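You operate a simulated robot arm through the tools that you are given. There is no shell and no other tool. Be economical: measure what you need, move in short steps, check, and stop when the job is done.

Carry out the task below with a simulated two-armed robot. There is one attempt and no reset: what you move stays moved.

JOB
Put the clear beaker on the free patch of the test bench. Take the green brush and put it on the mat of the far bench. Put the printed parts card on the top of the returns shelf. Screw the lid back on the pink jar. Take the blue stand on the mat of the middle bench and put it away on the trolley top. Press the blue key of the hoist unit two times. Fetch the yellow pad and set it on the side table. Put the green marker on the front of the pink table. Open the coating lid. The order is free. Set down upright: clear beaker, printed parts card, blue stand, yellow pad, green marker.
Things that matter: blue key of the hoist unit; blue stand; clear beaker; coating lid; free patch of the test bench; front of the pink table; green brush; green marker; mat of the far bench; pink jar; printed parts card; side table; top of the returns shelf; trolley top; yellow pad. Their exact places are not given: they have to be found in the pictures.

The check looks at the end state, three seconds after you hand in, the way a careful person would. Anything else that was tipped, shoved, dropped, spilled or broken makes it a failure. Lids that push on must go on centred and level and be pressed home; caps that screw on are set level and turned clockwise until they are tight.

ROBOT AND FRAMES
Two 7-joint arms with two-finger parallel grippers on one trunk, on a base that drives. Base frame: it is fixed to the floor where the robot stands at the start and does not move with it; the origin is under the middle of the robot, x ahead of it, y to its left, z up; the surface under the hand at the start is at about z = 0.85. Readings come in m, rad, newtons and seconds.
The left shoulder is at the start at [0.07, 0.188, 1.165], the right one opposite. With the tool pointing down near the work surface each hand reaches from about 0.32 to 0.8 m from the robot's upright axis, wherever it stands, measured 20 degrees to its own side. Places, roughly: blue key of the hoist unit [0.5, 2.1, 1]; blue stand (10x6x8 cm) [0.5, 0.8, 0.9]; clear beaker (6x6x9 cm) [0.5, 0.1, 0.9]; coating lid [-1.3, 3.5, 0.9]; free patch of the test bench (22x32 cm) [-1.36, 0.12, 0.84]; front of the pink table [-3.5, 1.7, 0.8]; green brush (5x5x7 cm) [0.6, 0.2, 0.9]; green marker [0.5, 4, 0.75]; mat of the far bench [0.6, -0.8, 0.8]; pink jar (6x6x10 cm) [0.5, 0.6, 0.9]; printed parts card [0.75, 0.5, 1]; side table [-2.8, 1.7, 0.8]; top of the returns shelf (24x22 cm) [-2.54, 3.74, 0.94]; trolley top (18x52 cm) [-0.44, -1.64, 0.86]; yellow pad (4x5x4 cm) [0.6, 2.7, 0.9]. Payload 3.91 kg a hand.
The TCP of each hand is the grasp point between the finger pads, 0.03 m short of the fingertips. In the tool frame z runs along the fingers and y along their closing line. The gripper opens to 0.11 m. The fingers are 0.02 m wide and 0.01 m thick; the gripper's body (0.048 by 0.112 m) begins 0.055 m behind the TCP.
Orientation is that of the tool frame in the base frame, as a unit quaternion [w, x, y, z]. With the fingers straight down and closing along the base's y, the tool's x points along the base's -x, its y along +y and its z along -z.

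CONTROLS
- The arms move only by the tool arm_command. It takes "left_series", "right_series" or both (then of equal length, played together; a hand with none holds still); each is a list of rows, each a list of 3 entries, a list of its own where there are three numbers: the shift along the tool's x, y, z in m, then the turn, a rotation vector about the tool's x, y, z in rad, then the finger opening in m, from 0 to 0.11. In form: [[[tx, ty, tz], [wx, wy, wz], grip], ...]. A call has 1 to 8 rows; each row shifts and turns the commanded pose from where the row before left it, along the tool's axes as they then stand. Rows are played at 5 a second. More than 0.05 m and 0.15 rad between two rows, or a gripper value outside its range, and nothing of the call is played. A pose out of reach is approached as far as the arm can. The call stops where the force on the tool passes 40 N (or 10 N more than at its start, if that is more) or the arm is blocked; 0.2 s more then pass. Each finger travels about 0.072 m/s and halts on what it meets, pressing with about 25 N; the grip force reading is that of the motor and also rises with nothing between the fingers. The clock runs only during rows and for 0.2 s after the last one: add rows that do not move to give the fingers time. It gives the time, the measured TCP pose, the force on the tool (base axes), the opening and the grip force at its end, in the units of the frame above (readings bear some noise), with the torque about the TCP (base axes, N m) and any sound that the robot's microphone picked up.
- Cameras (640 x 400 px; columns grow to the right, rows downward): "scene" is now at [0.1346, 0.0225, 1.3922]; the picture's right is [0.25, -0.97, 0.00], its down [-0.57, -0.15, -0.81] and it looks along [0.78, 0.21, -0.58] (base axes); focal length 221 px, centre (320, 200). "left" rides on the left gripper at [0.072, -0.017, -0.103] in its tool frame; the picture's right is [0.23, 0.97, 0.00], its down [-0.76, 0.18, -0.62] and it looks along [-0.61, 0.14, 0.78] (tool axes); focal length 222 px, centre (320, 200). "right" rides on the right gripper at [0.072, 0.017, -0.103] in its tool frame; the picture's right is [-0.23, 0.97, 0.00], its down [-0.76, -0.18, -0.62] and it looks along [-0.61, -0.14, 0.78] (tool axes); focal length 222 px, centre (320, 200).
- capture(camera): a new picture of that camera. No time passes.
- lift_body(by): slides the trunk up (or, below 0, down) by that many m; the arms and the scene camera ride with it, the base frame stays. It gives what a move gives, with no picture.
- steer(legs): drives the robot by 1 to 6 legs, each [ahead, turn to the left] in m and rad, along the robot's own axes; the way and the turn of a leg run together, so that a leg with both is an arc; at most 1.5 m and 3.142 rad a leg. The arms and the cameras ride along, it lands a little off, and it stops where it bumps. It gives what a move gives.
- pan_tilt(pan, tilt): turns the head with the scene camera to pan (to the left, within 1.501 rad either way) and tilt (down, from -0.506 to 1.204), counted from straight ahead of the robot. It gives what a move gives.
- point_at(camera, pixels): for up to 12 pixels [column, row] of the newest picture of that camera ("zoom" is the newest enlarged one), the place [x, y, z] in the base frame of the surface seen there, good to about 0.002 m. No time passes.
- zoom(camera, box): a new picture of the part [left, top, right, bottom] of that camera's present view, enlarged. No time passes.
- close_job(): hands the job in; it is judged then, once.

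Work in short steps. Measure before you move; look again where a grasp or a placing could have gone wrong, and mend it. You have 145 turns and 178 pictures in all, those below and enlarged ones among them. Open the grippers and draw the arms clear of the work before you hand the job in, unless the task says otherwise; then end with one line.

The tools are called after "Emit:" as name(argument=value, ...) on one line, values as JSON. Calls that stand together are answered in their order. arm_command: Moves the arms, as the interface text tells. Its arguments: {"type":"object","properties":{"left_series":{"type":"array","items":{"type":"array"}},"right_series":{"type":"array","items":{"type":"array"}}},"required":[]} The other tools are called the same way: lift_body (by) slides the trunk up or down; steer (legs) drives the base; pan_tilt (pan, tilt) turns the head that bears the scene camera; capture (camera) takes a picture; point_at (camera, pixels) gives the place of the surface under pixels of a picture; zoom (camera, box) takes an enlarged picture of a part of a camera's view; close_job () hands the job in.

At the start:

```text
t: 0.0
left_tool_pos: [0.4033, 0.4889, 1.1802]
left_ee_rot: [-0.001, 0.0, 1.0, 0.0]
left_ft_force: [0.4, -0.6, 0.6]
left_wrist_torque: [0.02, 0.01, -0.01]
left_grip_width: 0.1099
left_finger_force: 0.1
right_tool_pos: [0.4533, 0.0544, 1.2053]
right_ee_rot: [0.0, 0.0, 1.0, 0.0]
right_ft_force: [0.6, -0.5, -0.1]
right_wrist_torque: [0.01, -0.01, 0.02]
right_grip_width: 0.1101
right_finger_force: 0.1
trunk travel left (down, up): [-0.675, 0.265]
robot x, y, heading: [-0.0004, 0.0032, 0.002]
head pan, tilt: [0.257, 0.625]
```

scene: 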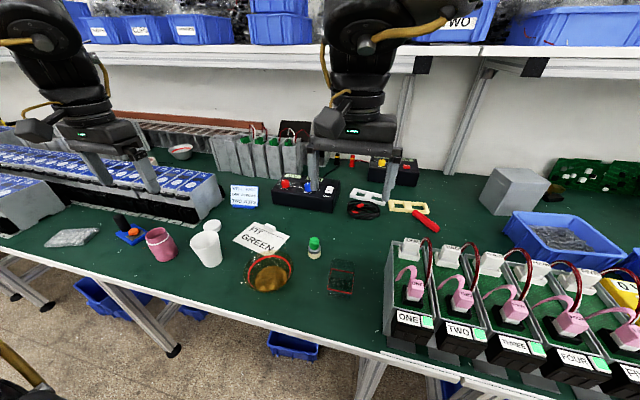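
right: 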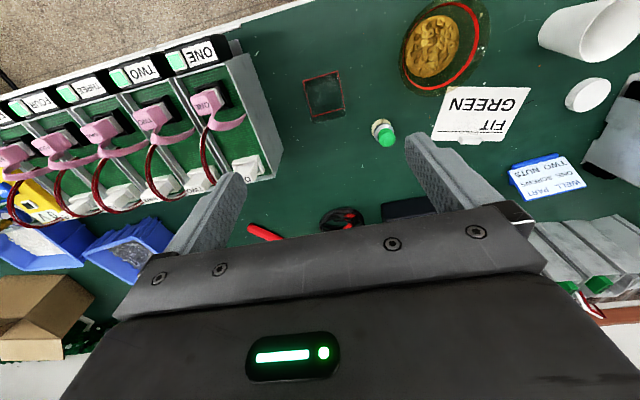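
left: 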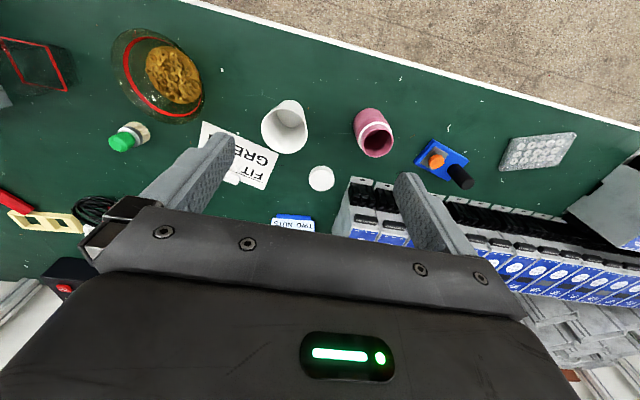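

The scene shows the pink jar (160,243), lid (212,226), blue stand (130,235), green-topped item (314,247), clear box (341,275) and card (243,196). I measure those first.

Emit:
zoom(camera="scene", box=[100, 170, 400, 320])

Emit:
point_at(camera="scene", pixels=[[160, 243], [158, 231], [212, 226], [207, 237], [130, 238], [120, 222], [314, 243], [341, 275], [341, 262], [243, 196], [260, 240], [268, 275]])

```text
2.13 times, centred on (250, 245) of scene
```

zoom: 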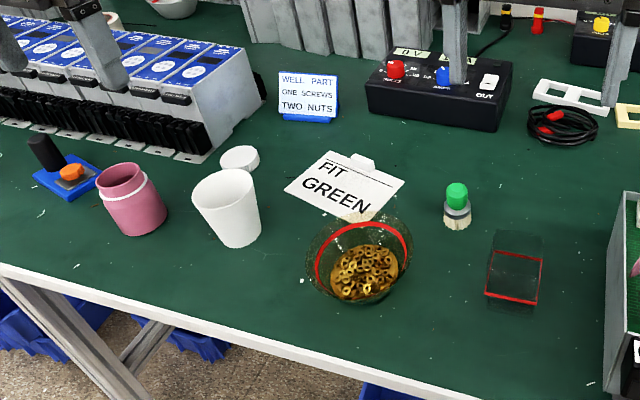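

```text
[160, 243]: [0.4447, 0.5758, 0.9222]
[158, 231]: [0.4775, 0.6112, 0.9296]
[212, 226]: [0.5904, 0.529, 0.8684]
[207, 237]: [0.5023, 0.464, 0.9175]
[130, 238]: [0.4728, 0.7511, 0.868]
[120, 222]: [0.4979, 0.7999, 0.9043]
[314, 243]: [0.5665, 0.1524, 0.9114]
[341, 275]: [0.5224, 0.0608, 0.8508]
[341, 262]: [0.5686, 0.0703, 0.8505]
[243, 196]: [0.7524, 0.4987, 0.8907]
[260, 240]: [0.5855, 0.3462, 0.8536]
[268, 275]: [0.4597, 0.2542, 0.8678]
```

I zoom on the jar/lid and on the clear box for geometry.

Emit:
zoom(camera="scene", box=[100, 190, 250, 284])

Emit:
zoom(camera="scene", box=[280, 220, 390, 300])

Emit:
zoom(camera="left", box=[240, 80, 500, 240])

```text
4.26 times, centred on (175, 237) of scene
```

zoom: 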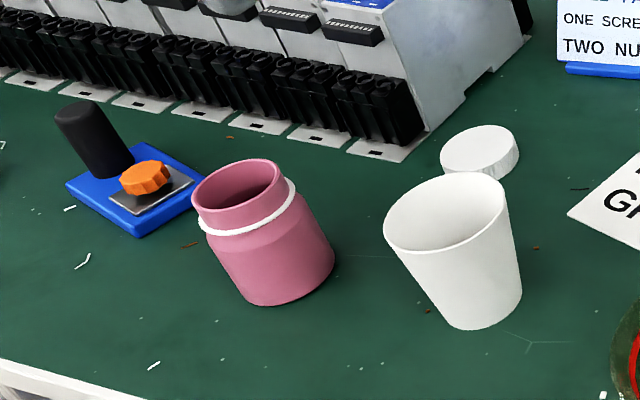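

```text
5.00 times, centred on (335, 260) of scene
```

zoom: 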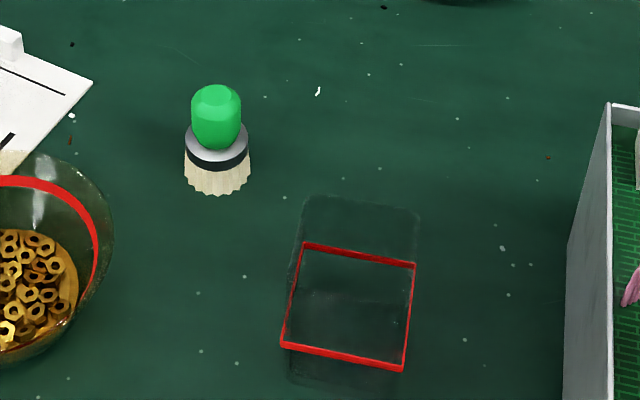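

```text
2.46 times, centred on (370, 160) of left
```

zoom: 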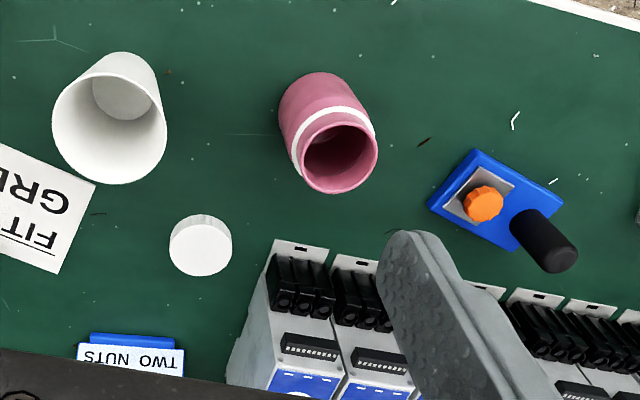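

I measure the jar rim, lid edges from the left zoom, then beaker band afterwards.

Emit:
point_at(camera="zoom", pixels=[[300, 158], [376, 156], [338, 191], [345, 124], [200, 250], [172, 248], [229, 244], [203, 274], [199, 228], [318, 75], [281, 105], [355, 80]])

Emit:
zoom(camera="right", box=[270, 40, 430, 160])

```text
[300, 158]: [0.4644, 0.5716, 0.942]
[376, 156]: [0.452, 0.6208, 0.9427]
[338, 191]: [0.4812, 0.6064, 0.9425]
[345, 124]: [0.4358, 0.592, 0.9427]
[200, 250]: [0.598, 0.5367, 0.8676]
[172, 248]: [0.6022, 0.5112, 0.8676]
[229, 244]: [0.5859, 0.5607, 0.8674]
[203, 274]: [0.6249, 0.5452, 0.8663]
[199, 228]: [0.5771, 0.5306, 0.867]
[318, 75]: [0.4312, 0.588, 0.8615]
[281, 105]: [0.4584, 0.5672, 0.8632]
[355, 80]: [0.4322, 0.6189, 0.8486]
```

```text
3.33 times, centred on (350, 100) of right
```

zoom: 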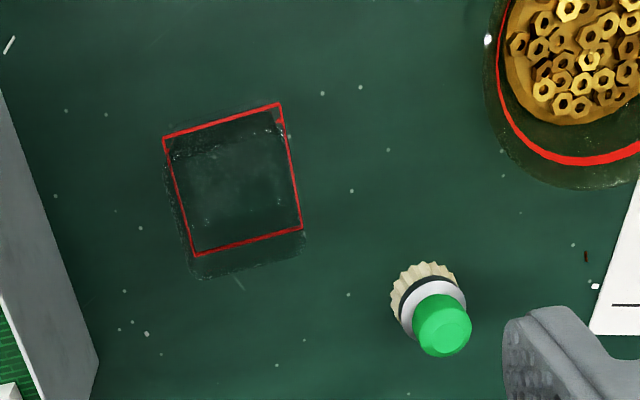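

I measure the beaker's red band corners and brush.

Emit:
point_at(camera="zoom", pixels=[[165, 138], [280, 105], [300, 228], [195, 253], [222, 121], [291, 165], [245, 242], [180, 195], [441, 322], [398, 295], [455, 268], [441, 340]])

Emit:
zoom(camera="scene", box=[210, 170, 310, 230])

```text
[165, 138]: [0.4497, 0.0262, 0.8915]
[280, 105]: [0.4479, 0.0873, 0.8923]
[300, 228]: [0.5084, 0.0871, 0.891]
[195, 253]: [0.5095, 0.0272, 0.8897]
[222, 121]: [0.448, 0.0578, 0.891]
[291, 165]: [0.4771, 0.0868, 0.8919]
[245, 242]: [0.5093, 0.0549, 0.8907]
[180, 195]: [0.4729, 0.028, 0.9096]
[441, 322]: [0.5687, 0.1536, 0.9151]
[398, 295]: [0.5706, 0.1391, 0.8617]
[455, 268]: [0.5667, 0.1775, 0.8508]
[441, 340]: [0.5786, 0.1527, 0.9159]
```

```text
6.40 times, centred on (260, 200) of scene
```

zoom: 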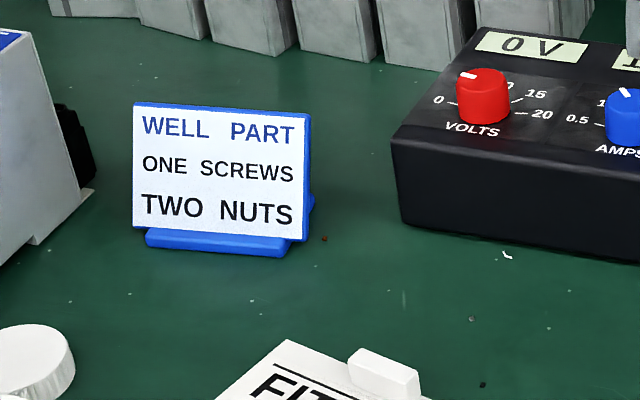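

Jar neck centre ≈ (0.4585, 0.596), rim z 0.9425; lid centre ≈ (0.601, 0.536), top 0.867. Move the left hand above the lid and start turning it so that the fingers close along x, clear of the unit beside it.

Emit:
arm_command(left_series=[[[-0.0395, 0.0094, 0.032], [0, 0, 0], 0.08], [[-0.0395, 0.0094, 0.032], [0, 0, 0], 0.08], [[-0.0395, 0.0094, 0.032], [0, 0, 0], 0.08], [[-0.0395, 0.0094, 0.032], [0, 0, 0], 0.08], [[-0.0395, 0.0094, 0.032], [0, 0, -0.15], 0.08], [[0, 0, 0], [0, 0, -0.15], 0.08], [[0, 0, 0], [0, 0, -0.15], 0.08], [[0, 0, 0], [0, 0, -0.15], 0.08]])

Emit:
arm_command(left_series=[[[0, 0, 0], [0, 0, -0.15], 0.08], [[0, 0, 0], [0, 0, -0.15], 0.08], [[0, 0, 0], [0, 0, -0.15], 0.08], [[0, 0, 0], [0, 0, -0.15], 0.08], [[0, 0, 0], [0, 0, -0.15], 0.08], [[0, 0, 0], [0, 0, -0.15], 0.08], [[0, 0, 0], [0, 0, 0], 0.08]])

Emit:
capture(camera="left")

```text
refused: row 1 steps farther than a row can; nothing moved
```

```text
t: 1.6
left_tool_pos: [0.4037, 0.488, 1.1799]
left_ee_rot: [-0.001, -0.435, 0.9, 0.0]
left_ft_force: [0.0, 0.0, 0.5]
left_wrist_torque: [-0.02, 0.03, -0.02]
left_grip_width: 0.0798
left_finger_force: 0.2
right_tool_pos: [0.4544, 0.0563, 1.2052]
right_ee_rot: [-0.001, 0.0, 1.0, 0.0]
right_ft_force: [0.4, 1.7, -0.1]
right_wrist_torque: [0.0, 0.01, 0.0]
right_grip_width: 0.11
right_finger_force: 0.0
trunk travel left (down, up): [-0.675, 0.265]
robot x, y, heading: [-0.0004, 0.0013, -0.003]
head pan, tilt: [0.257, 0.625]
```

```text
168 pictures are left
```

left: 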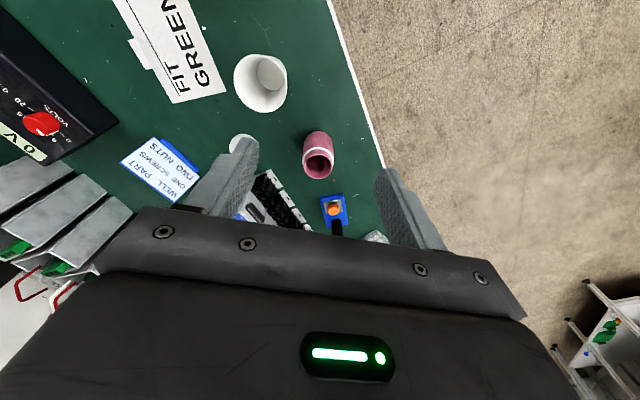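

Only the turn (−0.9) was played. Now translate to above the lid along the turned axes and finish the turn.

Emit:
arm_command(left_series=[[[-0.0267, -0.0207, 0.029], [0, 0, 0], 0.08], [[-0.0267, -0.0207, 0.029], [0, 0, 0], 0.08], [[-0.0267, -0.0207, 0.029], [0, 0, 0], 0.08], [[-0.0267, -0.0207, 0.029], [0, 0, 0], 0.08], [[-0.0267, -0.0207, 0.029], [0, 0, 0], 0.08], [[-0.0267, -0.0207, 0.029], [0, 0, 0], 0.08], [[0, 0, 0], [0, 0, -0.15], 0.08], [[0, 0, 0], [0, 0, -0.15], 0.08]])

Emit:
arm_command(left_series=[[[0, 0, 0], [0, 0, -0.15], 0.08], [[0, 0, 0], [0, 0, -0.15], 0.08], [[0, 0, 0], [0, 0, -0.07], 0.08], [[0, 0, 0], [0, 0, 0], 0.08]])

Emit:
capture(camera="left")

```text
t: 3.4
left_tool_pos: [0.5999, 0.5359, 1.0035]
left_ee_rot: [-0.001, -0.564, 0.825, 0.0]
left_ft_force: [0.5, 0.0, -0.5]
left_wrist_torque: [0.01, 0.0, -0.02]
left_grip_width: 0.0802
left_finger_force: 0.0
right_tool_pos: [0.4541, 0.0541, 1.2043]
right_ee_rot: [0.0, 0.0, 1.0, 0.0]
right_ft_force: [-0.1, 0.0, 0.3]
right_wrist_torque: [0.0, -0.01, 0.0]
right_grip_width: 0.1101
right_finger_force: 0.0
trunk travel left (down, up): [-0.675, 0.265]
robot x, y, heading: [0.0002, 0.0011, 0.003]
head pan, tilt: [0.257, 0.625]
```

```text
t: 4.4
left_tool_pos: [0.5962, 0.5759, 1.0322]
left_ee_rot: [0.0, -0.705, 0.709, -0.001]
left_ft_force: [1.2, 0.9, -0.7]
left_wrist_torque: [0.02, 0.02, 0.0]
left_grip_width: 0.08
left_finger_force: 0.0
left hand out of reach, approached as far as the arm can: row 2, 3
right_tool_pos: [0.4533, 0.0549, 1.2047]
right_ee_rot: [0.0, 0.0, 1.0, 0.0]
right_ft_force: [0.1, 0.1, -0.1]
right_wrist_torque: [0.0, -0.03, 0.02]
right_grip_width: 0.11
right_finger_force: 0.0
trunk travel left (down, up): [-0.675, 0.265]
robot x, y, heading: [-0.0004, -0.0005, -0.003]
head pan, tilt: [0.257, 0.625]
```

```text
167 pictures are left
```

left: 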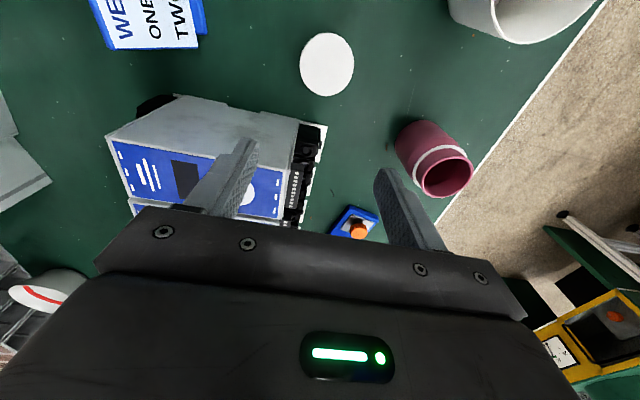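

The full −90° is out of reach; I turn back to about −1.2 rad and re-read.

Emit:
arm_command(left_series=[[[0, 0, 0], [0, 0, 0.15], 0.08], [[0, 0, 0], [0, 0, 0.15], 0.08], [[0, 0, 0], [0, 0, 0.07], 0.08], [[0, 0, 0], [0, 0, 0], 0.08]])

Emit:
capture(camera="left")

```text
t: 5.4
left_tool_pos: [0.5968, 0.5784, 1.0332]
left_ee_rot: [0.0, -0.564, 0.826, 0.0]
left_ft_force: [-0.8, 0.5, 0.0]
left_wrist_torque: [0.01, 0.01, 0.03]
left_grip_width: 0.0799
left_finger_force: 0.0
right_tool_pos: [0.4537, 0.0557, 1.2046]
right_ee_rot: [-0.001, 0.0, 1.0, 0.0]
right_ft_force: [-0.8, 0.0, 0.1]
right_wrist_torque: [0.04, 0.0, 0.02]
right_grip_width: 0.1103
right_finger_force: 0.1
trunk travel left (down, up): [-0.675, 0.265]
robot x, y, heading: [-0.001, -0.003, -0.002]
head pan, tilt: [0.257, 0.625]
```

```text
166 pictures are left
```

left: 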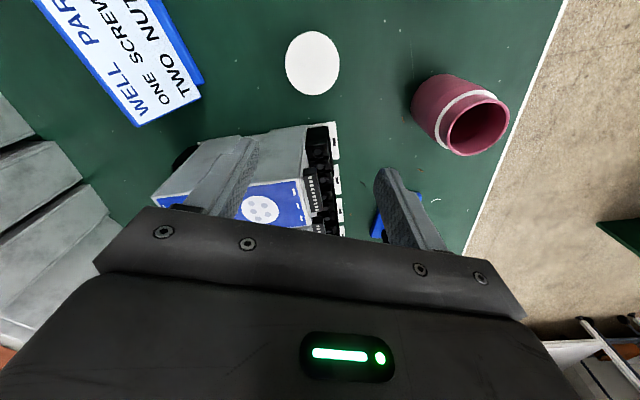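

I measure the lid again from this near-overhead view.

Emit:
point_at(camera="left", pixels=[[312, 63], [286, 63], [339, 63], [312, 34], [312, 92], [335, 125], [341, 160], [325, 140], [470, 125]])

```text
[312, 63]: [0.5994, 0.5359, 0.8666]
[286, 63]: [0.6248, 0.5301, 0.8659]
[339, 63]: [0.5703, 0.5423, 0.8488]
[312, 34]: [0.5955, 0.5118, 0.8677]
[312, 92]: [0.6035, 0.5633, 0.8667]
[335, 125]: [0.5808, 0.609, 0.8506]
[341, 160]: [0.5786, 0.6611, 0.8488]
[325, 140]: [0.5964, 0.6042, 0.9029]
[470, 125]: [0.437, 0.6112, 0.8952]
```

Lid centre (0.599, 0.5365). Shift over it, descend to TCP z 0.884, and close.

Emit:
arm_command(left_series=[[[0.0383, -0.0172, 0.0], [0, 0, 0], 0.08], [[0, 0, 0.045], [0, 0, 0], 0.08], [[0, 0, 0.045], [0, 0, 0], 0.08], [[0, 0, 0.035], [0, 0, 0], 0.08], [[0, 0, 0.02], [0, 0, 0], 0.08], [[0, 0, 0], [0, 0, 0], 0.08]])

Emit:
capture(camera="left")

```text
t: 6.8
left_tool_pos: [0.5787, 0.5617, 0.9455]
left_ee_rot: [0.0, -0.563, 0.826, -0.001]
left_ft_force: [0.3, 0.9, 0.6]
left_wrist_torque: [-0.01, -0.02, 0.0]
left_grip_width: 0.0799
left_finger_force: 0.0
left hand out of reach, approached as far as the arm can: row 3, 4, 5
right_tool_pos: [0.4534, 0.0563, 1.2045]
right_ee_rot: [0.0, 0.0, 1.0, 0.001]
right_ft_force: [-0.3, -0.5, 0.1]
right_wrist_torque: [0.02, 0.0, -0.01]
right_grip_width: 0.1101
right_finger_force: 0.1
trunk travel left (down, up): [-0.675, 0.265]
robot x, y, heading: [0.0006, 0.0008, -0.003]
head pan, tilt: [0.257, 0.625]
```

```text
165 pictures are left
```

left: 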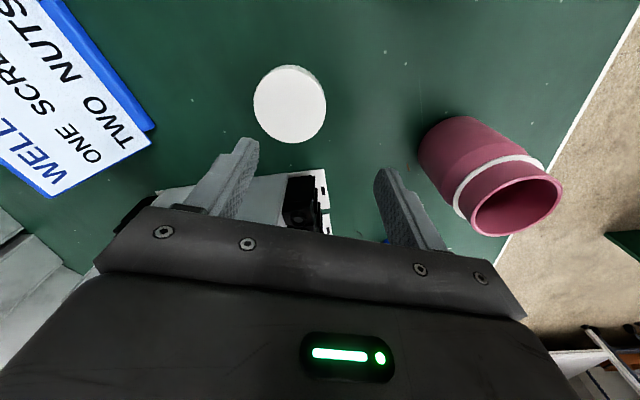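

The lid is beyond the arm's reach from here. Lift and retract the left hand, then shift the robot about 0.4 m to its left.

Emit:
arm_command(left_series=[[[0, 0, -0.045], [0, 0, 0], 0.08], [[0, 0, -0.045], [0, 0, 0], 0.08], [[0.02, 0.028, -0.03], [0, 0, 0], 0.08], [[0.02, 0.028, -0.03], [0, 0, 0], 0.08], [[0.02, 0.028, -0.03], [0, 0, 0], 0.08], [[0.02, 0.028, -0.03], [0, 0, 0], 0.08], [[0.02, 0.028, -0.03], [0, 0, 0], 0.08], [[0.02, 0.028, 0], [0, 0, 0], 0.08]])

Emit:
steer(legs=[[0, 1.571], [0.42, 0], [0, -1.571]])

Emit:
capture(camera="scene")

Emit:
capture(camera="left")

```text
t: 8.6
left_tool_pos: [0.5038, 0.5068, 1.189]
left_ee_rot: [-0.002, -0.564, 0.826, 0.001]
left_ft_force: [0.2, 0.3, -0.5]
left_wrist_torque: [-0.02, 0.06, 0.03]
left_grip_width: 0.08
left_finger_force: 0.1
left hand out of reach, approached as far as the arm can: row 4, 5, 6, 7, 8
right_tool_pos: [0.4549, 0.0554, 1.2048]
right_ee_rot: [-0.001, 0.0, 1.0, 0.0]
right_ft_force: [0.4, -0.6, 0.9]
right_wrist_torque: [-0.01, 0.03, 0.0]
right_grip_width: 0.1098
right_finger_force: 0.1
trunk travel left (down, up): [-0.675, 0.265]
robot x, y, heading: [-0.0012, 0.0058, -0.004]
head pan, tilt: [0.257, 0.625]
```

```text
t: 18.9
left_tool_pos: [0.4783, 0.9369, 1.1898]
left_ee_rot: [-0.001, -0.574, 0.819, 0.001]
left_ft_force: [-0.8, -0.3, 0.1]
left_wrist_torque: [-0.01, -0.01, -0.01]
left_grip_width: 0.0802
left_finger_force: 0.1
right_tool_pos: [0.4385, 0.484, 1.2064]
right_ee_rot: [0.0, -0.013, 1.0, 0.0]
right_ft_force: [0.2, 0.6, -0.3]
right_wrist_torque: [-0.02, 0.01, 0.02]
right_grip_width: 0.11
right_finger_force: 0.1
trunk travel left (down, up): [-0.675, 0.265]
robot x, y, heading: [-0.0151, 0.4195, 0.021]
head pan, tilt: [0.257, 0.625]
```

```text
164 pictures are left
```

scene: 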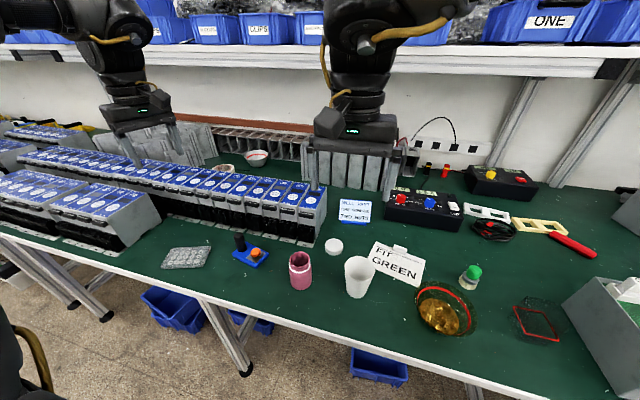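

```text
163 pictures are left
```

left: 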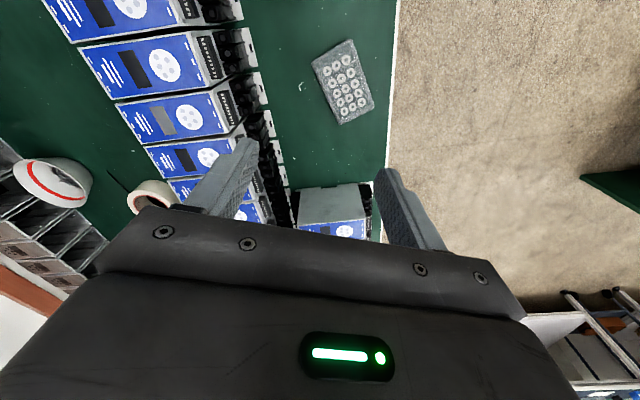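

Now the lid is comfortably ahead. I use the right hand for it: turn to −1.2 rad and move above it.

Emit:
arm_command(right_series=[[[0, 0, 0], [0, 0, -0.147], 0.08], [[0, 0, 0], [0, 0, -0.147], 0.08], [[0, 0, 0], [0, 0, -0.147], 0.08], [[0, 0, 0], [0, 0, -0.147], 0.08], [[0, 0, 0], [0, 0, -0.147], 0.08], [[0, 0, 0], [0, 0, -0.147], 0.08], [[0, 0, 0], [0, 0, -0.147], 0.08], [[0, 0, 0], [0, 0, -0.147], 0.08]])

Emit:
arm_command(right_series=[[[-0.0178, -0.0218, 0.0343], [0, 0, 0], 0.08], [[-0.0178, -0.0218, 0.0343], [0, 0, 0], 0.08], [[-0.0178, -0.0218, 0.0343], [0, 0, 0], 0.08], [[-0.0178, -0.0218, 0.0343], [0, 0, 0], 0.08], [[-0.0178, -0.0218, 0.0343], [0, 0, 0], 0.08], [[-0.0178, -0.0218, 0.0343], [0, 0, 0], 0.08], [[0, 0, 0], [0, 0, 0], 0.08]])

Emit:
capture(camera="right")

```text
t: 20.7
left_tool_pos: [0.4755, 0.9386, 1.1892]
left_ee_rot: [-0.001, -0.573, 0.819, 0.0]
left_ft_force: [0.4, 0.9, -1.6]
left_wrist_torque: [-0.02, -0.03, -0.01]
left_grip_width: 0.08
left_finger_force: 0.0
right_tool_pos: [0.3865, 0.5401, 1.2663]
right_ee_rot: [0.01, -0.556, 0.831, 0.023]
right_ft_force: [-0.3, 0.5, 0.5]
right_wrist_torque: [0.01, -0.02, 0.0]
right_grip_width: 0.0803
right_finger_force: 0.0
right hand out of reach, approached as far as the arm can: row 5, 6, 7, 8
trunk travel left (down, up): [-0.675, 0.265]
robot x, y, heading: [-0.0104, 0.4214, 0.023]
head pan, tilt: [0.257, 0.625]
```

```text
t: 22.5
left_tool_pos: [0.4773, 0.9379, 1.1906]
left_ee_rot: [-0.001, -0.574, 0.819, 0.001]
left_ft_force: [0.3, 0.4, 0.3]
left_wrist_torque: [-0.02, 0.01, 0.01]
left_grip_width: 0.0799
left_finger_force: 0.1
right_tool_pos: [0.4239, 0.5443, 1.2998]
right_ee_rot: [0.024, -0.554, 0.832, 0.026]
right_ft_force: [-0.8, -0.3, 0.2]
right_wrist_torque: [-0.02, -0.01, 0.0]
right_grip_width: 0.0801
right_finger_force: 0.0
right hand out of reach, approached as far as the arm can: row 1, 2, 3, 4, 5, 6
trunk travel left (down, up): [-0.675, 0.265]
robot x, y, heading: [-0.0114, 0.4218, 0.025]
head pan, tilt: [0.257, 0.625]
stopped in row 7 (right hand): the arm was blocked; the commanded pose is now the measured one
```

```text
162 pictures are left
```

right: 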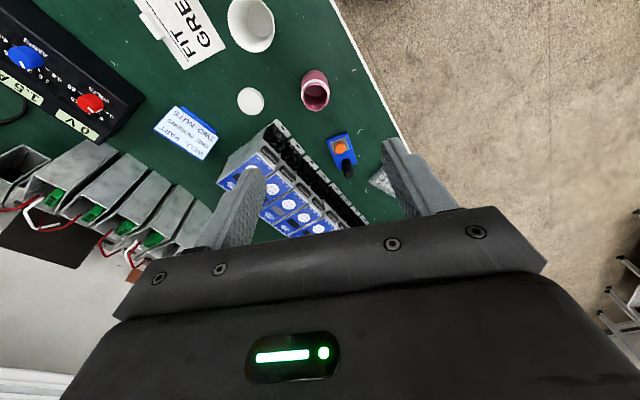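

The right wrist's limit is mirrored; it suits positive turns. Turn it back and move it away to the right; the left hand will take the lid.

Emit:
arm_command(right_series=[[[0, 0, 0], [0, 0, 0.148], 0.08], [[0, 0, 0], [0, 0, 0.148], 0.08], [[0, 0, 0], [0, 0, 0.148], 0.08], [[0, 0, 0], [0, 0, 0.148], 0.08], [[0, 0, 0], [0, 0, 0.148], 0.08], [[0, 0, 0], [0, 0, 0.148], 0.08], [[0, 0, 0], [0, 0, 0.148], 0.08], [[0, 0, 0], [0, 0, 0.148], 0.08]])

Emit:
arm_command(right_series=[[[0, -0.045, 0.01], [0, 0, 0], 0.08], [[0, -0.045, 0.01], [0, 0, 0], 0.08], [[0, -0.045, 0.01], [0, 0, 0], 0.08], [[0, -0.045, 0.01], [0, 0, 0], 0.08], [[0, -0.045, 0.01], [0, 0, 0], 0.08], [[0, -0.045, 0.01], [0, 0, 0], 0.08], [[0, -0.045, 0.01], [0, 0, 0], 0.08], [[0, -0.045, 0.01], [0, 0, 0], 0.08]])

Emit:
arm_command(left_series=[[[0.0476, 0, 0], [0, 0, 0], 0.08], [[0.0476, 0, 0], [0, 0, 0], 0.08], [[0.0476, 0, 0], [0, 0, 0], 0.08], [[0.0476, 0, 0], [0, 0, 0], 0.08], [[0.0476, 0, 0], [0, 0, 0], 0.08], [[0.0476, 0, 0], [0, 0, 0], 0.08], [[0.0476, 0, 0], [0, 0, 0], 0.08], [[0, 0, 0], [0, 0, 0], 0.08]])

```text
t: 24.3
left_tool_pos: [0.4768, 0.9382, 1.1889]
left_ee_rot: [0.0, -0.574, 0.819, 0.0]
left_ft_force: [0.9, -0.3, 0.0]
left_wrist_torque: [-0.01, -0.01, 0.02]
left_grip_width: 0.0799
left_finger_force: 0.0
right_tool_pos: [0.4227, 0.5458, 1.2983]
right_ee_rot: [0.006, 0.006, 0.999, 0.033]
right_ft_force: [0.4, 0.6, 0.8]
right_wrist_torque: [0.0, -0.01, 0.0]
right_grip_width: 0.0802
right_finger_force: 0.0
trunk travel left (down, up): [-0.675, 0.265]
robot x, y, heading: [-0.0175, 0.4211, 0.022]
head pan, tilt: [0.257, 0.625]
```

```text
t: 26.1
left_tool_pos: [0.4764, 0.9373, 1.1906]
left_ee_rot: [0.0, -0.573, 0.819, 0.0]
left_ft_force: [-0.2, -0.2, 0.4]
left_wrist_torque: [0.01, 0.03, -0.02]
left_grip_width: 0.0797
left_finger_force: 0.0
right_tool_pos: [0.3945, 0.2319, 1.1816]
right_ee_rot: [0.006, 0.005, 0.999, 0.034]
right_ft_force: [0.2, 0.1, -0.9]
right_wrist_torque: [0.01, -0.04, 0.01]
right_grip_width: 0.0799
right_finger_force: 0.0
right hand out of reach, approached as far as the arm can: row 7, 8
trunk travel left (down, up): [-0.675, 0.265]
robot x, y, heading: [-0.0126, 0.4205, 0.026]
head pan, tilt: [0.257, 0.625]
```

```text
t: 27.9
left_tool_pos: [0.4763, 0.9379, 1.1893]
left_ee_rot: [0.0, -0.574, 0.819, 0.001]
left_ft_force: [0.7, -0.4, 0.6]
left_wrist_torque: [0.0, 0.01, 0.04]
left_grip_width: 0.0801
left_finger_force: 0.0
left hand out of reach, approached as far as the arm can: row 1, 2, 3, 4, 5, 6, 7
right_tool_pos: [0.3951, 0.2337, 1.1803]
right_ee_rot: [0.006, 0.005, 0.999, 0.032]
right_ft_force: [1.2, -0.2, 0.4]
right_wrist_torque: [0.01, -0.06, 0.01]
right_grip_width: 0.0797
right_finger_force: 0.0
trunk travel left (down, up): [-0.675, 0.265]
robot x, y, heading: [-0.0142, 0.4194, 0.028]
head pan, tilt: [0.257, 0.625]
```

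Left is limited at this wrist angle and height; turn it back by +0.6 and move toward the lid while lowering.

Emit:
arm_command(left_series=[[[0, 0, 0], [0, 0, 0.15], 0.08], [[0, 0, 0], [0, 0, 0.15], 0.08], [[0, 0, 0], [0, 0, 0.15], 0.08], [[0, 0, 0], [0, 0, 0.15], 0.08], [[0.0134, -0.0397, 0.017], [0, 0, 0], 0.08], [[0.0134, -0.0397, 0.017], [0, 0, 0], 0.08], [[0.0134, -0.0397, 0.017], [0, 0, 0], 0.08], [[0.0134, -0.0397, 0.017], [0, 0, 0], 0.08]])

Emit:
arm_command(left_series=[[[0.0134, -0.0397, 0.017], [0, 0, 0], 0.08], [[0.0134, -0.0397, 0.017], [0, 0, 0], 0.08], [[0.0134, -0.0397, 0.017], [0, 0, 0], 0.08], [[0.0134, -0.0397, 0.017], [0, 0, 0], 0.08], [[0.0134, -0.0397, 0.017], [0, 0, 0], 0.08], [[0.0134, -0.0397, 0.017], [0, 0, 0], 0.08], [[0, 0, 0], [0, 0, 0], 0.08]])

```text
t: 29.7
left_tool_pos: [0.5263, 0.7778, 1.1202]
left_ee_rot: [0.0, -0.306, 0.952, -0.001]
left_ft_force: [0.7, -0.5, -0.1]
left_wrist_torque: [0.04, -0.04, -0.01]
left_grip_width: 0.0798
left_finger_force: 0.0
right_tool_pos: [0.3968, 0.2317, 1.1803]
right_ee_rot: [0.004, 0.004, 0.999, 0.033]
right_ft_force: [0.8, 0.1, -0.4]
right_wrist_torque: [0.0, -0.02, -0.03]
right_grip_width: 0.08
right_finger_force: 0.0
trunk travel left (down, up): [-0.675, 0.265]
robot x, y, heading: [-0.0121, 0.4205, 0.027]
head pan, tilt: [0.257, 0.625]
```

```text
t: 31.3
left_tool_pos: [0.5596, 0.7475, 1.0104]
left_ee_rot: [0.0, -0.305, 0.952, -0.001]
left_ft_force: [0.2, 0.2, -0.8]
left_wrist_torque: [-0.02, -0.02, -0.01]
left_grip_width: 0.0801
left_finger_force: 0.0
left hand out of reach, approached as far as the arm can: row 1, 2, 3, 4, 5, 6
right_tool_pos: [0.3962, 0.2314, 1.1806]
right_ee_rot: [0.005, 0.004, 0.999, 0.033]
right_ft_force: [0.2, 0.6, 0.4]
right_wrist_torque: [0.01, 0.01, 0.01]
right_grip_width: 0.0796
right_finger_force: 0.1
trunk travel left (down, up): [-0.675, 0.265]
robot x, y, heading: [-0.0145, 0.422, 0.024]
head pan, tilt: [0.257, 0.625]
```

The left wrist limit depends on azimuth; simply use the straight orientation (a=0), where the gripper still fits beside the unit. Turn back and shift over the lid.

Emit:
arm_command(left_series=[[[0, 0, -0.03], [0, 0, 0.15], 0.075], [[0, 0, 0], [0, 0, 0.15], 0.075], [[0, 0, 0], [0, 0, 0.15], 0.075], [[0, 0, 0], [0, 0, 0.15], 0.075], [[0, 0, 0], [0, 0, 0.02], 0.075], [[-0.013, -0.043, 0], [0, 0, 0], 0.075], [[-0.013, -0.043, 0], [0, 0, 0], 0.075], [[-0.013, -0.043, 0], [0, 0, 0], 0.075]])

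Emit:
arm_command(left_series=[[[0, -0.043, 0], [0, 0, 0], 0.075], [[0, -0.043, 0], [0, 0, 0], 0.075], [[0, 0, 0], [0, 0, 0], 0.075]])

Emit:
capture(camera="left")

```text
t: 33.1
left_tool_pos: [0.5162, 0.6977, 1.0216]
left_ee_rot: [0.001, -0.001, 1.0, -0.002]
left_ft_force: [-0.4, 0.3, -0.3]
left_wrist_torque: [0.0, 0.0, -0.02]
left_grip_width: 0.075
left_finger_force: 0.1
left hand out of reach, approached as far as the arm can: row 1, 6, 7, 8
right_tool_pos: [0.3945, 0.2338, 1.181]
right_ee_rot: [0.005, 0.004, 0.999, 0.032]
right_ft_force: [0.1, -1.1, -0.4]
right_wrist_torque: [0.03, 0.02, 0.02]
right_grip_width: 0.08
right_finger_force: 0.0
trunk travel left (down, up): [-0.675, 0.265]
robot x, y, heading: [-0.0135, 0.4202, 0.023]
head pan, tilt: [0.257, 0.625]
```

```text
t: 33.9
left_tool_pos: [0.4821, 0.6697, 1.0221]
left_ee_rot: [0.0, -0.001, 1.0, -0.002]
left_ft_force: [-0.2, 0.1, -0.3]
left_wrist_torque: [0.01, 0.04, 0.03]
left_grip_width: 0.0752
left_finger_force: 0.1
left hand out of reach, approached as far as the arm can: row 1, 2
right_tool_pos: [0.3972, 0.2337, 1.1816]
right_ee_rot: [0.005, 0.003, 0.999, 0.033]
right_ft_force: [-0.2, -0.5, -0.5]
right_wrist_torque: [0.02, -0.03, -0.03]
right_grip_width: 0.0799
right_finger_force: 0.1
trunk travel left (down, up): [-0.675, 0.265]
robot x, y, heading: [-0.0139, 0.4206, 0.024]
head pan, tilt: [0.257, 0.625]
```

```text
161 pictures are left
```

left: 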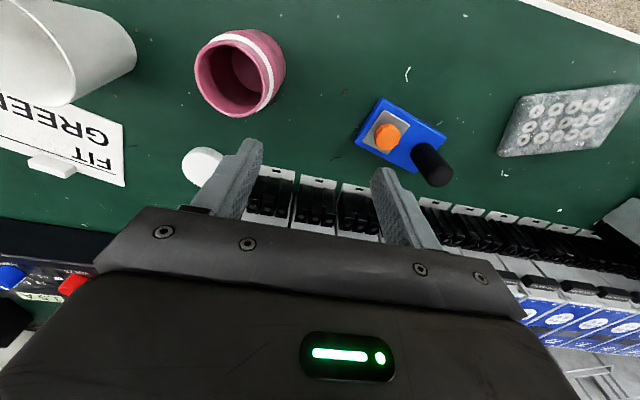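

The left arm still clips inward; perhaps a joint is on its limit. I try with a positive wrist turn.

Emit:
arm_command(left_series=[[[0, 0, 0], [0, 0, 0.15], 0.075], [[0, 0, 0], [0, 0, 0.15], 0.075], [[0, 0, 0], [0, 0, 0.15], 0.075], [[0, 0, 0], [0, 0, 0.15], 0.075], [[-0.01, -0.04, 0], [0, 0, 0], 0.075], [[-0.01, -0.04, 0], [0, 0, 0], 0.075], [[0, 0, 0], [0, 0, 0], 0.075]])

```text
t: 35.5
left_tool_pos: [0.4319, 0.6464, 1.0276]
left_ee_rot: [-0.001, 0.293, 0.956, -0.002]
left_ft_force: [0.2, 0.5, 0.2]
left_wrist_torque: [0.0, 0.0, -0.01]
left_grip_width: 0.0751
left_finger_force: 0.0
left hand out of reach, approached as far as the arm can: row 5, 6
right_tool_pos: [0.3973, 0.2329, 1.1813]
right_ee_rot: [0.005, 0.005, 0.999, 0.032]
right_ft_force: [0.5, 0.1, -0.1]
right_wrist_torque: [-0.04, -0.02, 0.01]
right_grip_width: 0.08
right_finger_force: 0.0
trunk travel left (down, up): [-0.675, 0.265]
robot x, y, heading: [-0.012, 0.4207, 0.022]
head pan, tilt: [0.257, 0.625]
```

I raise the left hand back to the start height with a=0, then test the inward motion there.

Emit:
arm_command(left_series=[[[0, 0, -0.04], [0, 0, -0.15], 0.075], [[0, 0, -0.04], [0, 0, -0.15], 0.075], [[0, 0, -0.04], [0, 0, -0.15], 0.075], [[0, 0, -0.04], [0, 0, -0.15], 0.075], [[0, -0.04, 0], [0, 0, 0], 0.075], [[0, -0.04, 0], [0, 0, 0], 0.075], [[0, -0.04, 0], [0, 0, 0], 0.075], [[0, 0, 0], [0, 0, 0], 0.075]], right_series=[[[0, 0, -0.02], [0, 0, 0], 0.075], [[0, 0, -0.02], [0, 0, 0], 0.075], [[0, 0, -0.02], [0, 0, 0], 0.075], [[0, 0, 0], [0, 0, 0], 0.075], [[0, -0.04, 0], [0, 0, 0], 0.075], [[0, -0.04, 0], [0, 0, 0], 0.075], [[0, -0.04, 0], [0, 0, 0], 0.075], [[0, 0, 0], [0, 0, 0], 0.075]])

Emit:
capture(camera="scene")

```text
t: 37.3
left_tool_pos: [0.395, 0.6527, 1.1635]
left_ee_rot: [-0.002, 0.0, 1.0, -0.001]
left_ft_force: [-0.6, 0.5, -1.6]
left_wrist_torque: [-0.03, 0.03, 0.0]
left_grip_width: 0.0751
left_finger_force: 0.1
left hand out of reach, approached as far as the arm can: row 1, 2, 3, 4, 5, 6, 7
right_tool_pos: [0.3675, 0.2119, 1.1739]
right_ee_rot: [0.006, 0.005, 0.999, 0.032]
right_ft_force: [0.9, 0.0, -0.2]
right_wrist_torque: [0.01, 0.0, 0.0]
right_grip_width: 0.0748
right_finger_force: 0.0
right hand out of reach, approached as far as the arm can: row 1, 2, 3, 5, 6, 7
trunk travel left (down, up): [-0.675, 0.265]
robot x, y, heading: [-0.0133, 0.4191, 0.024]
head pan, tilt: [0.257, 0.625]
```

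```text
160 pictures are left
```

scene: 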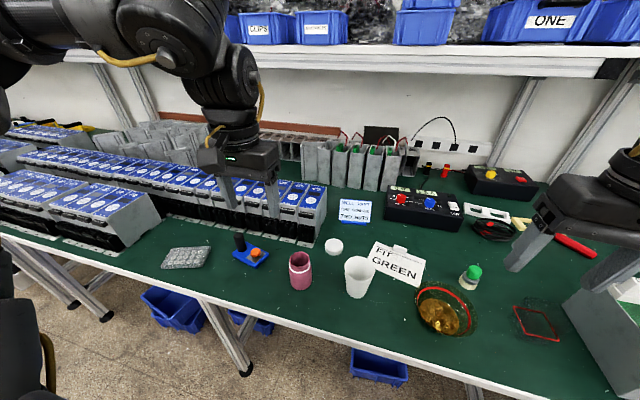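

Turn the robot right by ~0.35 rad so the lid and jar come to the left arm's own side, then re-test.

Emit:
steer(legs=[[0, -0.35]])

Emit:
arm_command(left_series=[[[-0.04, 0, 0.02], [0, 0, 0], 0.075], [[-0.04, 0, 0.02], [0, 0, 0], 0.075], [[-0.04, 0, 0.02], [0, 0, 0], 0.075], [[-0.04, 0, 0.02], [0, 0, 0], 0.075], [[0, 0, 0], [0, 0, 0], 0.075]])

```text
t: 38.8
left_tool_pos: [0.4482, 0.4992, 1.1644]
left_ee_rot: [0.0, 0.172, 0.985, 0.0]
left_ft_force: [-0.1, 0.9, 0.1]
left_wrist_torque: [-0.02, 0.03, 0.0]
left_grip_width: 0.0748
left_finger_force: 0.1
right_tool_pos: [0.2725, 0.0963, 1.1747]
right_ee_rot: [0.012, 0.178, 0.983, 0.03]
right_ft_force: [0.4, -0.5, -0.2]
right_wrist_torque: [0.01, 0.0, -0.01]
right_grip_width: 0.075
right_finger_force: 0.0
trunk travel left (down, up): [-0.675, 0.265]
robot x, y, heading: [-0.0151, 0.4199, -0.327]
head pan, tilt: [0.257, 0.625]
```

```text
t: 40.0
left_tool_pos: [0.5523, 0.5025, 1.0804]
left_ee_rot: [0.002, 0.172, 0.985, -0.002]
left_ft_force: [-0.9, -0.7, 0.2]
left_wrist_torque: [0.0, -0.02, -0.01]
left_grip_width: 0.075
left_finger_force: 0.0
left hand out of reach, approached as far as the arm can: row 1, 2, 3, 4
right_tool_pos: [0.2717, 0.0936, 1.176]
right_ee_rot: [0.012, 0.178, 0.984, 0.031]
right_ft_force: [0.2, -0.1, -0.7]
right_wrist_torque: [0.0, -0.05, -0.02]
right_grip_width: 0.075
right_finger_force: 0.0
trunk travel left (down, up): [-0.675, 0.265]
robot x, y, heading: [-0.015, 0.4179, -0.325]
head pan, tilt: [0.257, 0.625]
```

Boundary seems to be at ~27° azimuth on the left side in the present arm posture. Turn the robot a further 0.25 rad right and try again.

Emit:
arm_command(left_series=[[[0, 0.03, 0], [0, 0, 0], 0.075], [[0, 0.03, 0], [0, 0, 0], 0.075]])

Emit:
steer(legs=[[0, -0.25]])

```text
t: 40.6
left_tool_pos: [0.5733, 0.562, 1.0821]
left_ee_rot: [-0.001, 0.172, 0.985, -0.002]
left_ft_force: [0.6, 1.0, 0.2]
left_wrist_torque: [-0.04, -0.01, 0.01]
left_grip_width: 0.0749
left_finger_force: 0.1
right_tool_pos: [0.2726, 0.0952, 1.1757]
right_ee_rot: [0.012, 0.179, 0.983, 0.031]
right_ft_force: [0.5, 0.7, 0.4]
right_wrist_torque: [-0.03, 0.04, 0.04]
right_grip_width: 0.0752
right_finger_force: 0.1
trunk travel left (down, up): [-0.675, 0.265]
robot x, y, heading: [-0.014, 0.4184, -0.322]
head pan, tilt: [0.257, 0.625]
```

```text
t: 41.9
left_tool_pos: [0.5906, 0.4112, 1.0814]
left_ee_rot: [0.0, 0.293, 0.956, -0.002]
left_ft_force: [0.2, 0.4, 0.2]
left_wrist_torque: [0.0, 0.0, -0.01]
left_grip_width: 0.0751
left_finger_force: 0.0
right_tool_pos: [0.1843, 0.033, 1.1755]
right_ee_rot: [0.014, 0.301, 0.953, 0.03]
right_ft_force: [-0.1, 0.3, 0.7]
right_wrist_torque: [0.01, -0.01, 0.03]
right_grip_width: 0.075
right_finger_force: 0.0
trunk travel left (down, up): [-0.675, 0.265]
robot x, y, heading: [-0.0107, 0.4203, -0.576]
head pan, tilt: [0.257, 0.625]
```

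Rotate back to a≈0 and shift over the lid.

Emit:
arm_command(left_series=[[[0, 0, 0], [0, 0, -0.15], 0.075], [[0, 0, 0], [0, 0, -0.15], 0.075], [[0, 0, 0], [0, 0, -0.15], 0.075], [[0, 0, 0], [0, 0, -0.145], 0.075], [[-0.003, 0.041, 0.03], [0, 0, 0], 0.075], [[-0.003, 0.041, 0.02], [0, 0, 0], 0.075], [[-0.003, 0.04, 0.02], [0, 0, 0], 0.075], [[0, 0, 0], [0, 0, 0], 0.075]])

Emit:
capture(camera="left")

```text
refused: row 5 steps farther than a row can; nothing moved
```

```text
159 pictures are left
```

left: 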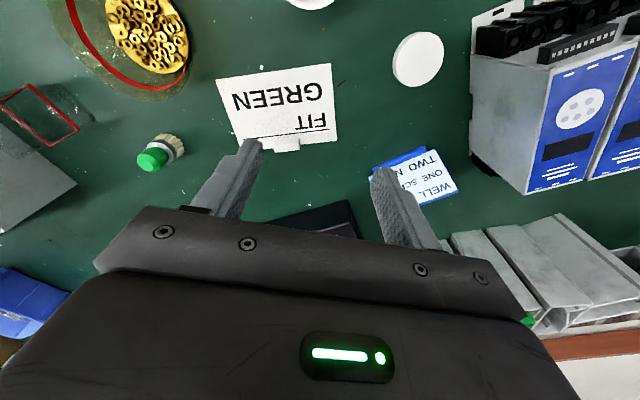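

Step lengths slightly too long; repeat with shorter ones.

Emit:
arm_command(left_series=[[[0, 0, 0.01], [0, 0, -0.148], 0.075], [[0, 0, 0.01], [0, 0, -0.148], 0.075], [[0, 0, 0.01], [0, 0, -0.148], 0.075], [[0, 0, 0.01], [0, 0, -0.148], 0.075], [[-0.003, 0.041, 0.01], [0, 0, 0], 0.075], [[-0.003, 0.041, 0.01], [0, 0, 0], 0.075], [[-0.003, 0.04, 0.01], [0, 0, 0], 0.075], [[0, 0, 0], [0, 0, 0], 0.075]])

Emit:
capture(camera="left")

```text
t: 43.7
left_tool_pos: [0.6319, 0.542, 1.0274]
left_ee_rot: [-0.001, 0.028, 1.0, -0.001]
left_ft_force: [0.4, -0.3, 0.3]
left_wrist_torque: [0.0, 0.01, -0.01]
left_grip_width: 0.0749
left_finger_force: 0.1
left hand out of reach, approached as far as the arm can: row 3, 4
right_tool_pos: [0.1834, 0.0324, 1.1741]
right_ee_rot: [0.015, 0.301, 0.953, 0.031]
right_ft_force: [-0.9, -0.8, -0.4]
right_wrist_torque: [0.0, -0.02, -0.02]
right_grip_width: 0.0747
right_finger_force: 0.1
trunk travel left (down, up): [-0.675, 0.265]
robot x, y, heading: [-0.0132, 0.4204, -0.578]
head pan, tilt: [0.257, 0.625]
```

```text
158 pictures are left
```

left: 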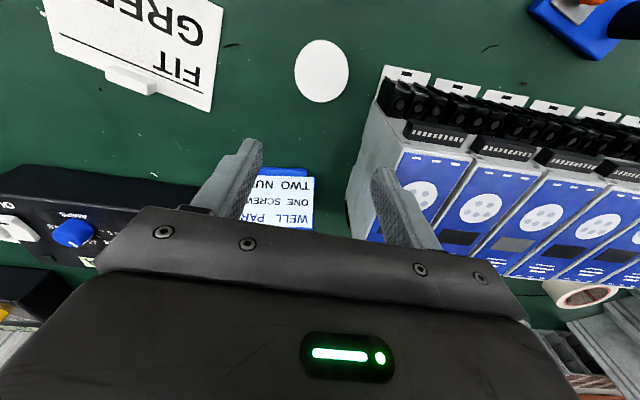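

Now reachable. Shift to (0.599, 0.533) and descend to z≈0.905, checking before closing.

Emit:
arm_command(left_series=[[[0.0325, -0.0108, 0], [0, 0, 0], 0.075], [[0, 0, 0.04], [0, 0, 0], 0.075], [[0, 0, 0.04], [0, 0, 0], 0.075], [[0, 0, 0.04], [0, 0, 0], 0.075], [[0, 0, 0], [0, 0, 0], 0.075]])

Emit:
capture(camera="left")

```text
t: 44.9
left_tool_pos: [0.5991, 0.5306, 0.9056]
left_ee_rot: [-0.002, 0.028, 1.0, 0.0]
left_ft_force: [-0.4, 0.0, 1.1]
left_wrist_torque: [-0.01, -0.01, 0.03]
left_grip_width: 0.075
left_finger_force: 0.1
right_tool_pos: [0.1833, 0.0337, 1.175]
right_ee_rot: [0.015, 0.301, 0.953, 0.029]
right_ft_force: [0.0, -0.1, -0.2]
right_wrist_torque: [-0.02, 0.0, 0.01]
right_grip_width: 0.075
right_finger_force: 0.2
trunk travel left (down, up): [-0.675, 0.265]
robot x, y, heading: [-0.014, 0.4181, -0.577]
head pan, tilt: [0.257, 0.625]
```

```text
157 pictures are left
```

left: 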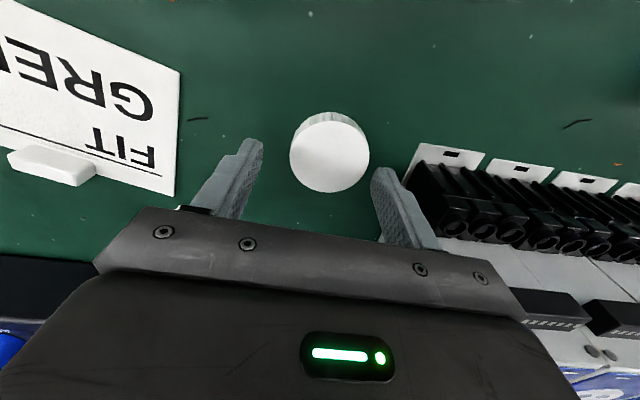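

Lid is between the fingers. Centre, go down to 0.884, and close.

Emit:
arm_command(left_series=[[[0, 0.005, 0.011], [0, 0, 0], 0.075], [[0, 0, 0.011], [0, 0, 0], 0.075], [[0, 0, 0], [0, 0, 0], 0.04], [[0, 0, 0], [0, 0, 0], 0.04], [[0, 0, 0], [0, 0, 0], 0.04], [[0, 0, 0], [0, 0, 0], 0.04]])

Emit:
arm_command(left_series=[[[0, 0, -0.04], [0, 0, 0], 0.04], [[0, 0, -0.04], [0, 0, 0], 0.04], [[0, 0, -0.04], [0, 0, 0], 0.04], [[0, 0, 0], [0, 0, 0], 0.04]])

Emit:
capture(camera="left")

Emit:
capture(camera="scene")

```text
t: 46.3
left_tool_pos: [0.5976, 0.5358, 0.8861]
left_ee_rot: [-0.002, 0.028, 1.0, -0.001]
left_ft_force: [0.3, 0.5, 0.1]
left_wrist_torque: [-0.04, 0.03, 0.0]
left_grip_width: 0.0546
left_finger_force: 25.0
right_tool_pos: [0.1839, 0.0333, 1.1759]
right_ee_rot: [0.016, 0.3, 0.953, 0.03]
right_ft_force: [0.4, -0.5, -0.2]
right_wrist_torque: [0.0, 0.05, 0.03]
right_grip_width: 0.0749
right_finger_force: 0.1
trunk travel left (down, up): [-0.675, 0.265]
robot x, y, heading: [-0.0143, 0.4225, -0.576]
head pan, tilt: [0.257, 0.625]
```

```text
t: 47.3
left_tool_pos: [0.5964, 0.5371, 1.0074]
left_ee_rot: [-0.001, 0.028, 1.0, -0.001]
left_ft_force: [-0.3, 0.2, -0.8]
left_wrist_torque: [-0.01, 0.0, -0.01]
left_grip_width: 0.0544
left_finger_force: 25.5
right_tool_pos: [0.1843, 0.0339, 1.1748]
right_ee_rot: [0.015, 0.3, 0.953, 0.029]
right_ft_force: [0.1, 0.6, -0.9]
right_wrist_torque: [-0.02, 0.04, 0.0]
right_grip_width: 0.075
right_finger_force: 0.2
trunk travel left (down, up): [-0.675, 0.265]
robot x, y, heading: [-0.0144, 0.42, -0.577]
head pan, tilt: [0.257, 0.625]
```

```text
156 pictures are left
```

left: 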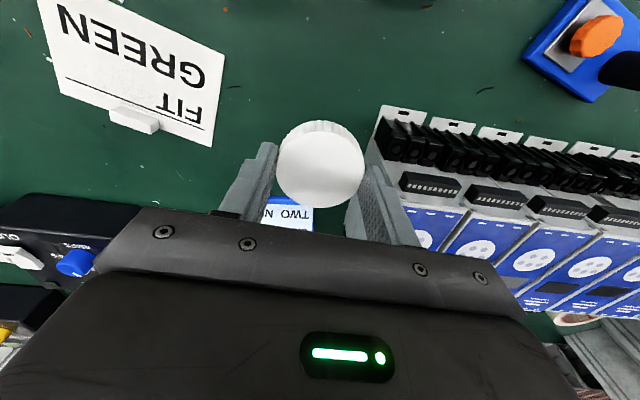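

```text
155 pictures are left
```

scene: 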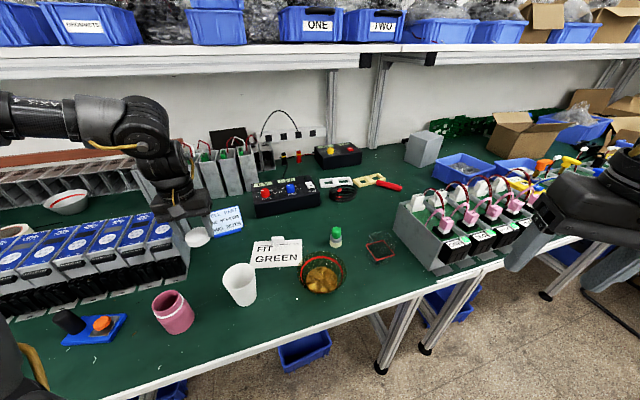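

The lid is held (54 mm). I check the lid's offset in the fingers and re-measure the jar rim.

Emit:
point_at(camera="left", pixels=[[322, 172], [321, 140], [322, 205], [285, 170], [360, 170]])

Emit:
zoom(camera="scene", box=[130, 270, 220, 345])

Emit:
point_at(camera="zoom", pixels=[[100, 100], [320, 100], [320, 200]])

```text
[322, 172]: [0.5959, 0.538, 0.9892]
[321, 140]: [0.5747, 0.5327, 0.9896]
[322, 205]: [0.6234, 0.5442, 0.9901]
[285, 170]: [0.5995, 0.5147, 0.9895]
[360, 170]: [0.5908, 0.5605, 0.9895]
```

```text
5.33 times, centred on (175, 308) of scene
```

zoom: 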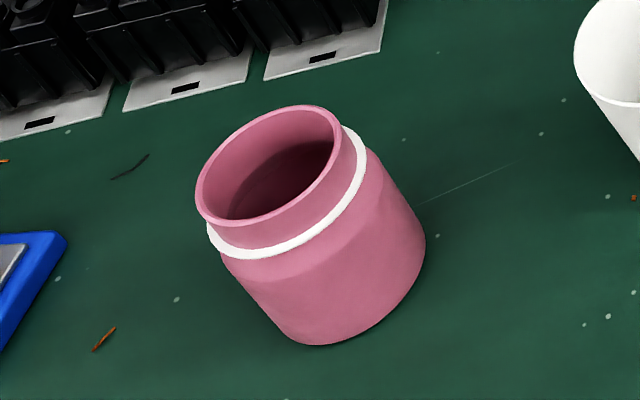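

```text
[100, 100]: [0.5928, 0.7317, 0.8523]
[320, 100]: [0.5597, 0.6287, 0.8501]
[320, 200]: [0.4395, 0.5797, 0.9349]
```

Measure the rim around its outer edge.

Emit:
point_at(camera="zoom", pixels=[[199, 185], [338, 137], [240, 226], [295, 107], [225, 140], [315, 185], [200, 210], [335, 118], [285, 250], [360, 170]])

```text
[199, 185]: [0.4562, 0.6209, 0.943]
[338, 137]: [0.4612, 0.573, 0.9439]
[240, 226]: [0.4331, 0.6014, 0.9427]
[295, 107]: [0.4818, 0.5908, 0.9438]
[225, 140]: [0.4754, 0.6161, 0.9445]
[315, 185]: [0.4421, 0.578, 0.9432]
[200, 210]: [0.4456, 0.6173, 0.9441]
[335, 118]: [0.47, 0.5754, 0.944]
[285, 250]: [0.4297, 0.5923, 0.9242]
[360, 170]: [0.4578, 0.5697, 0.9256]
```

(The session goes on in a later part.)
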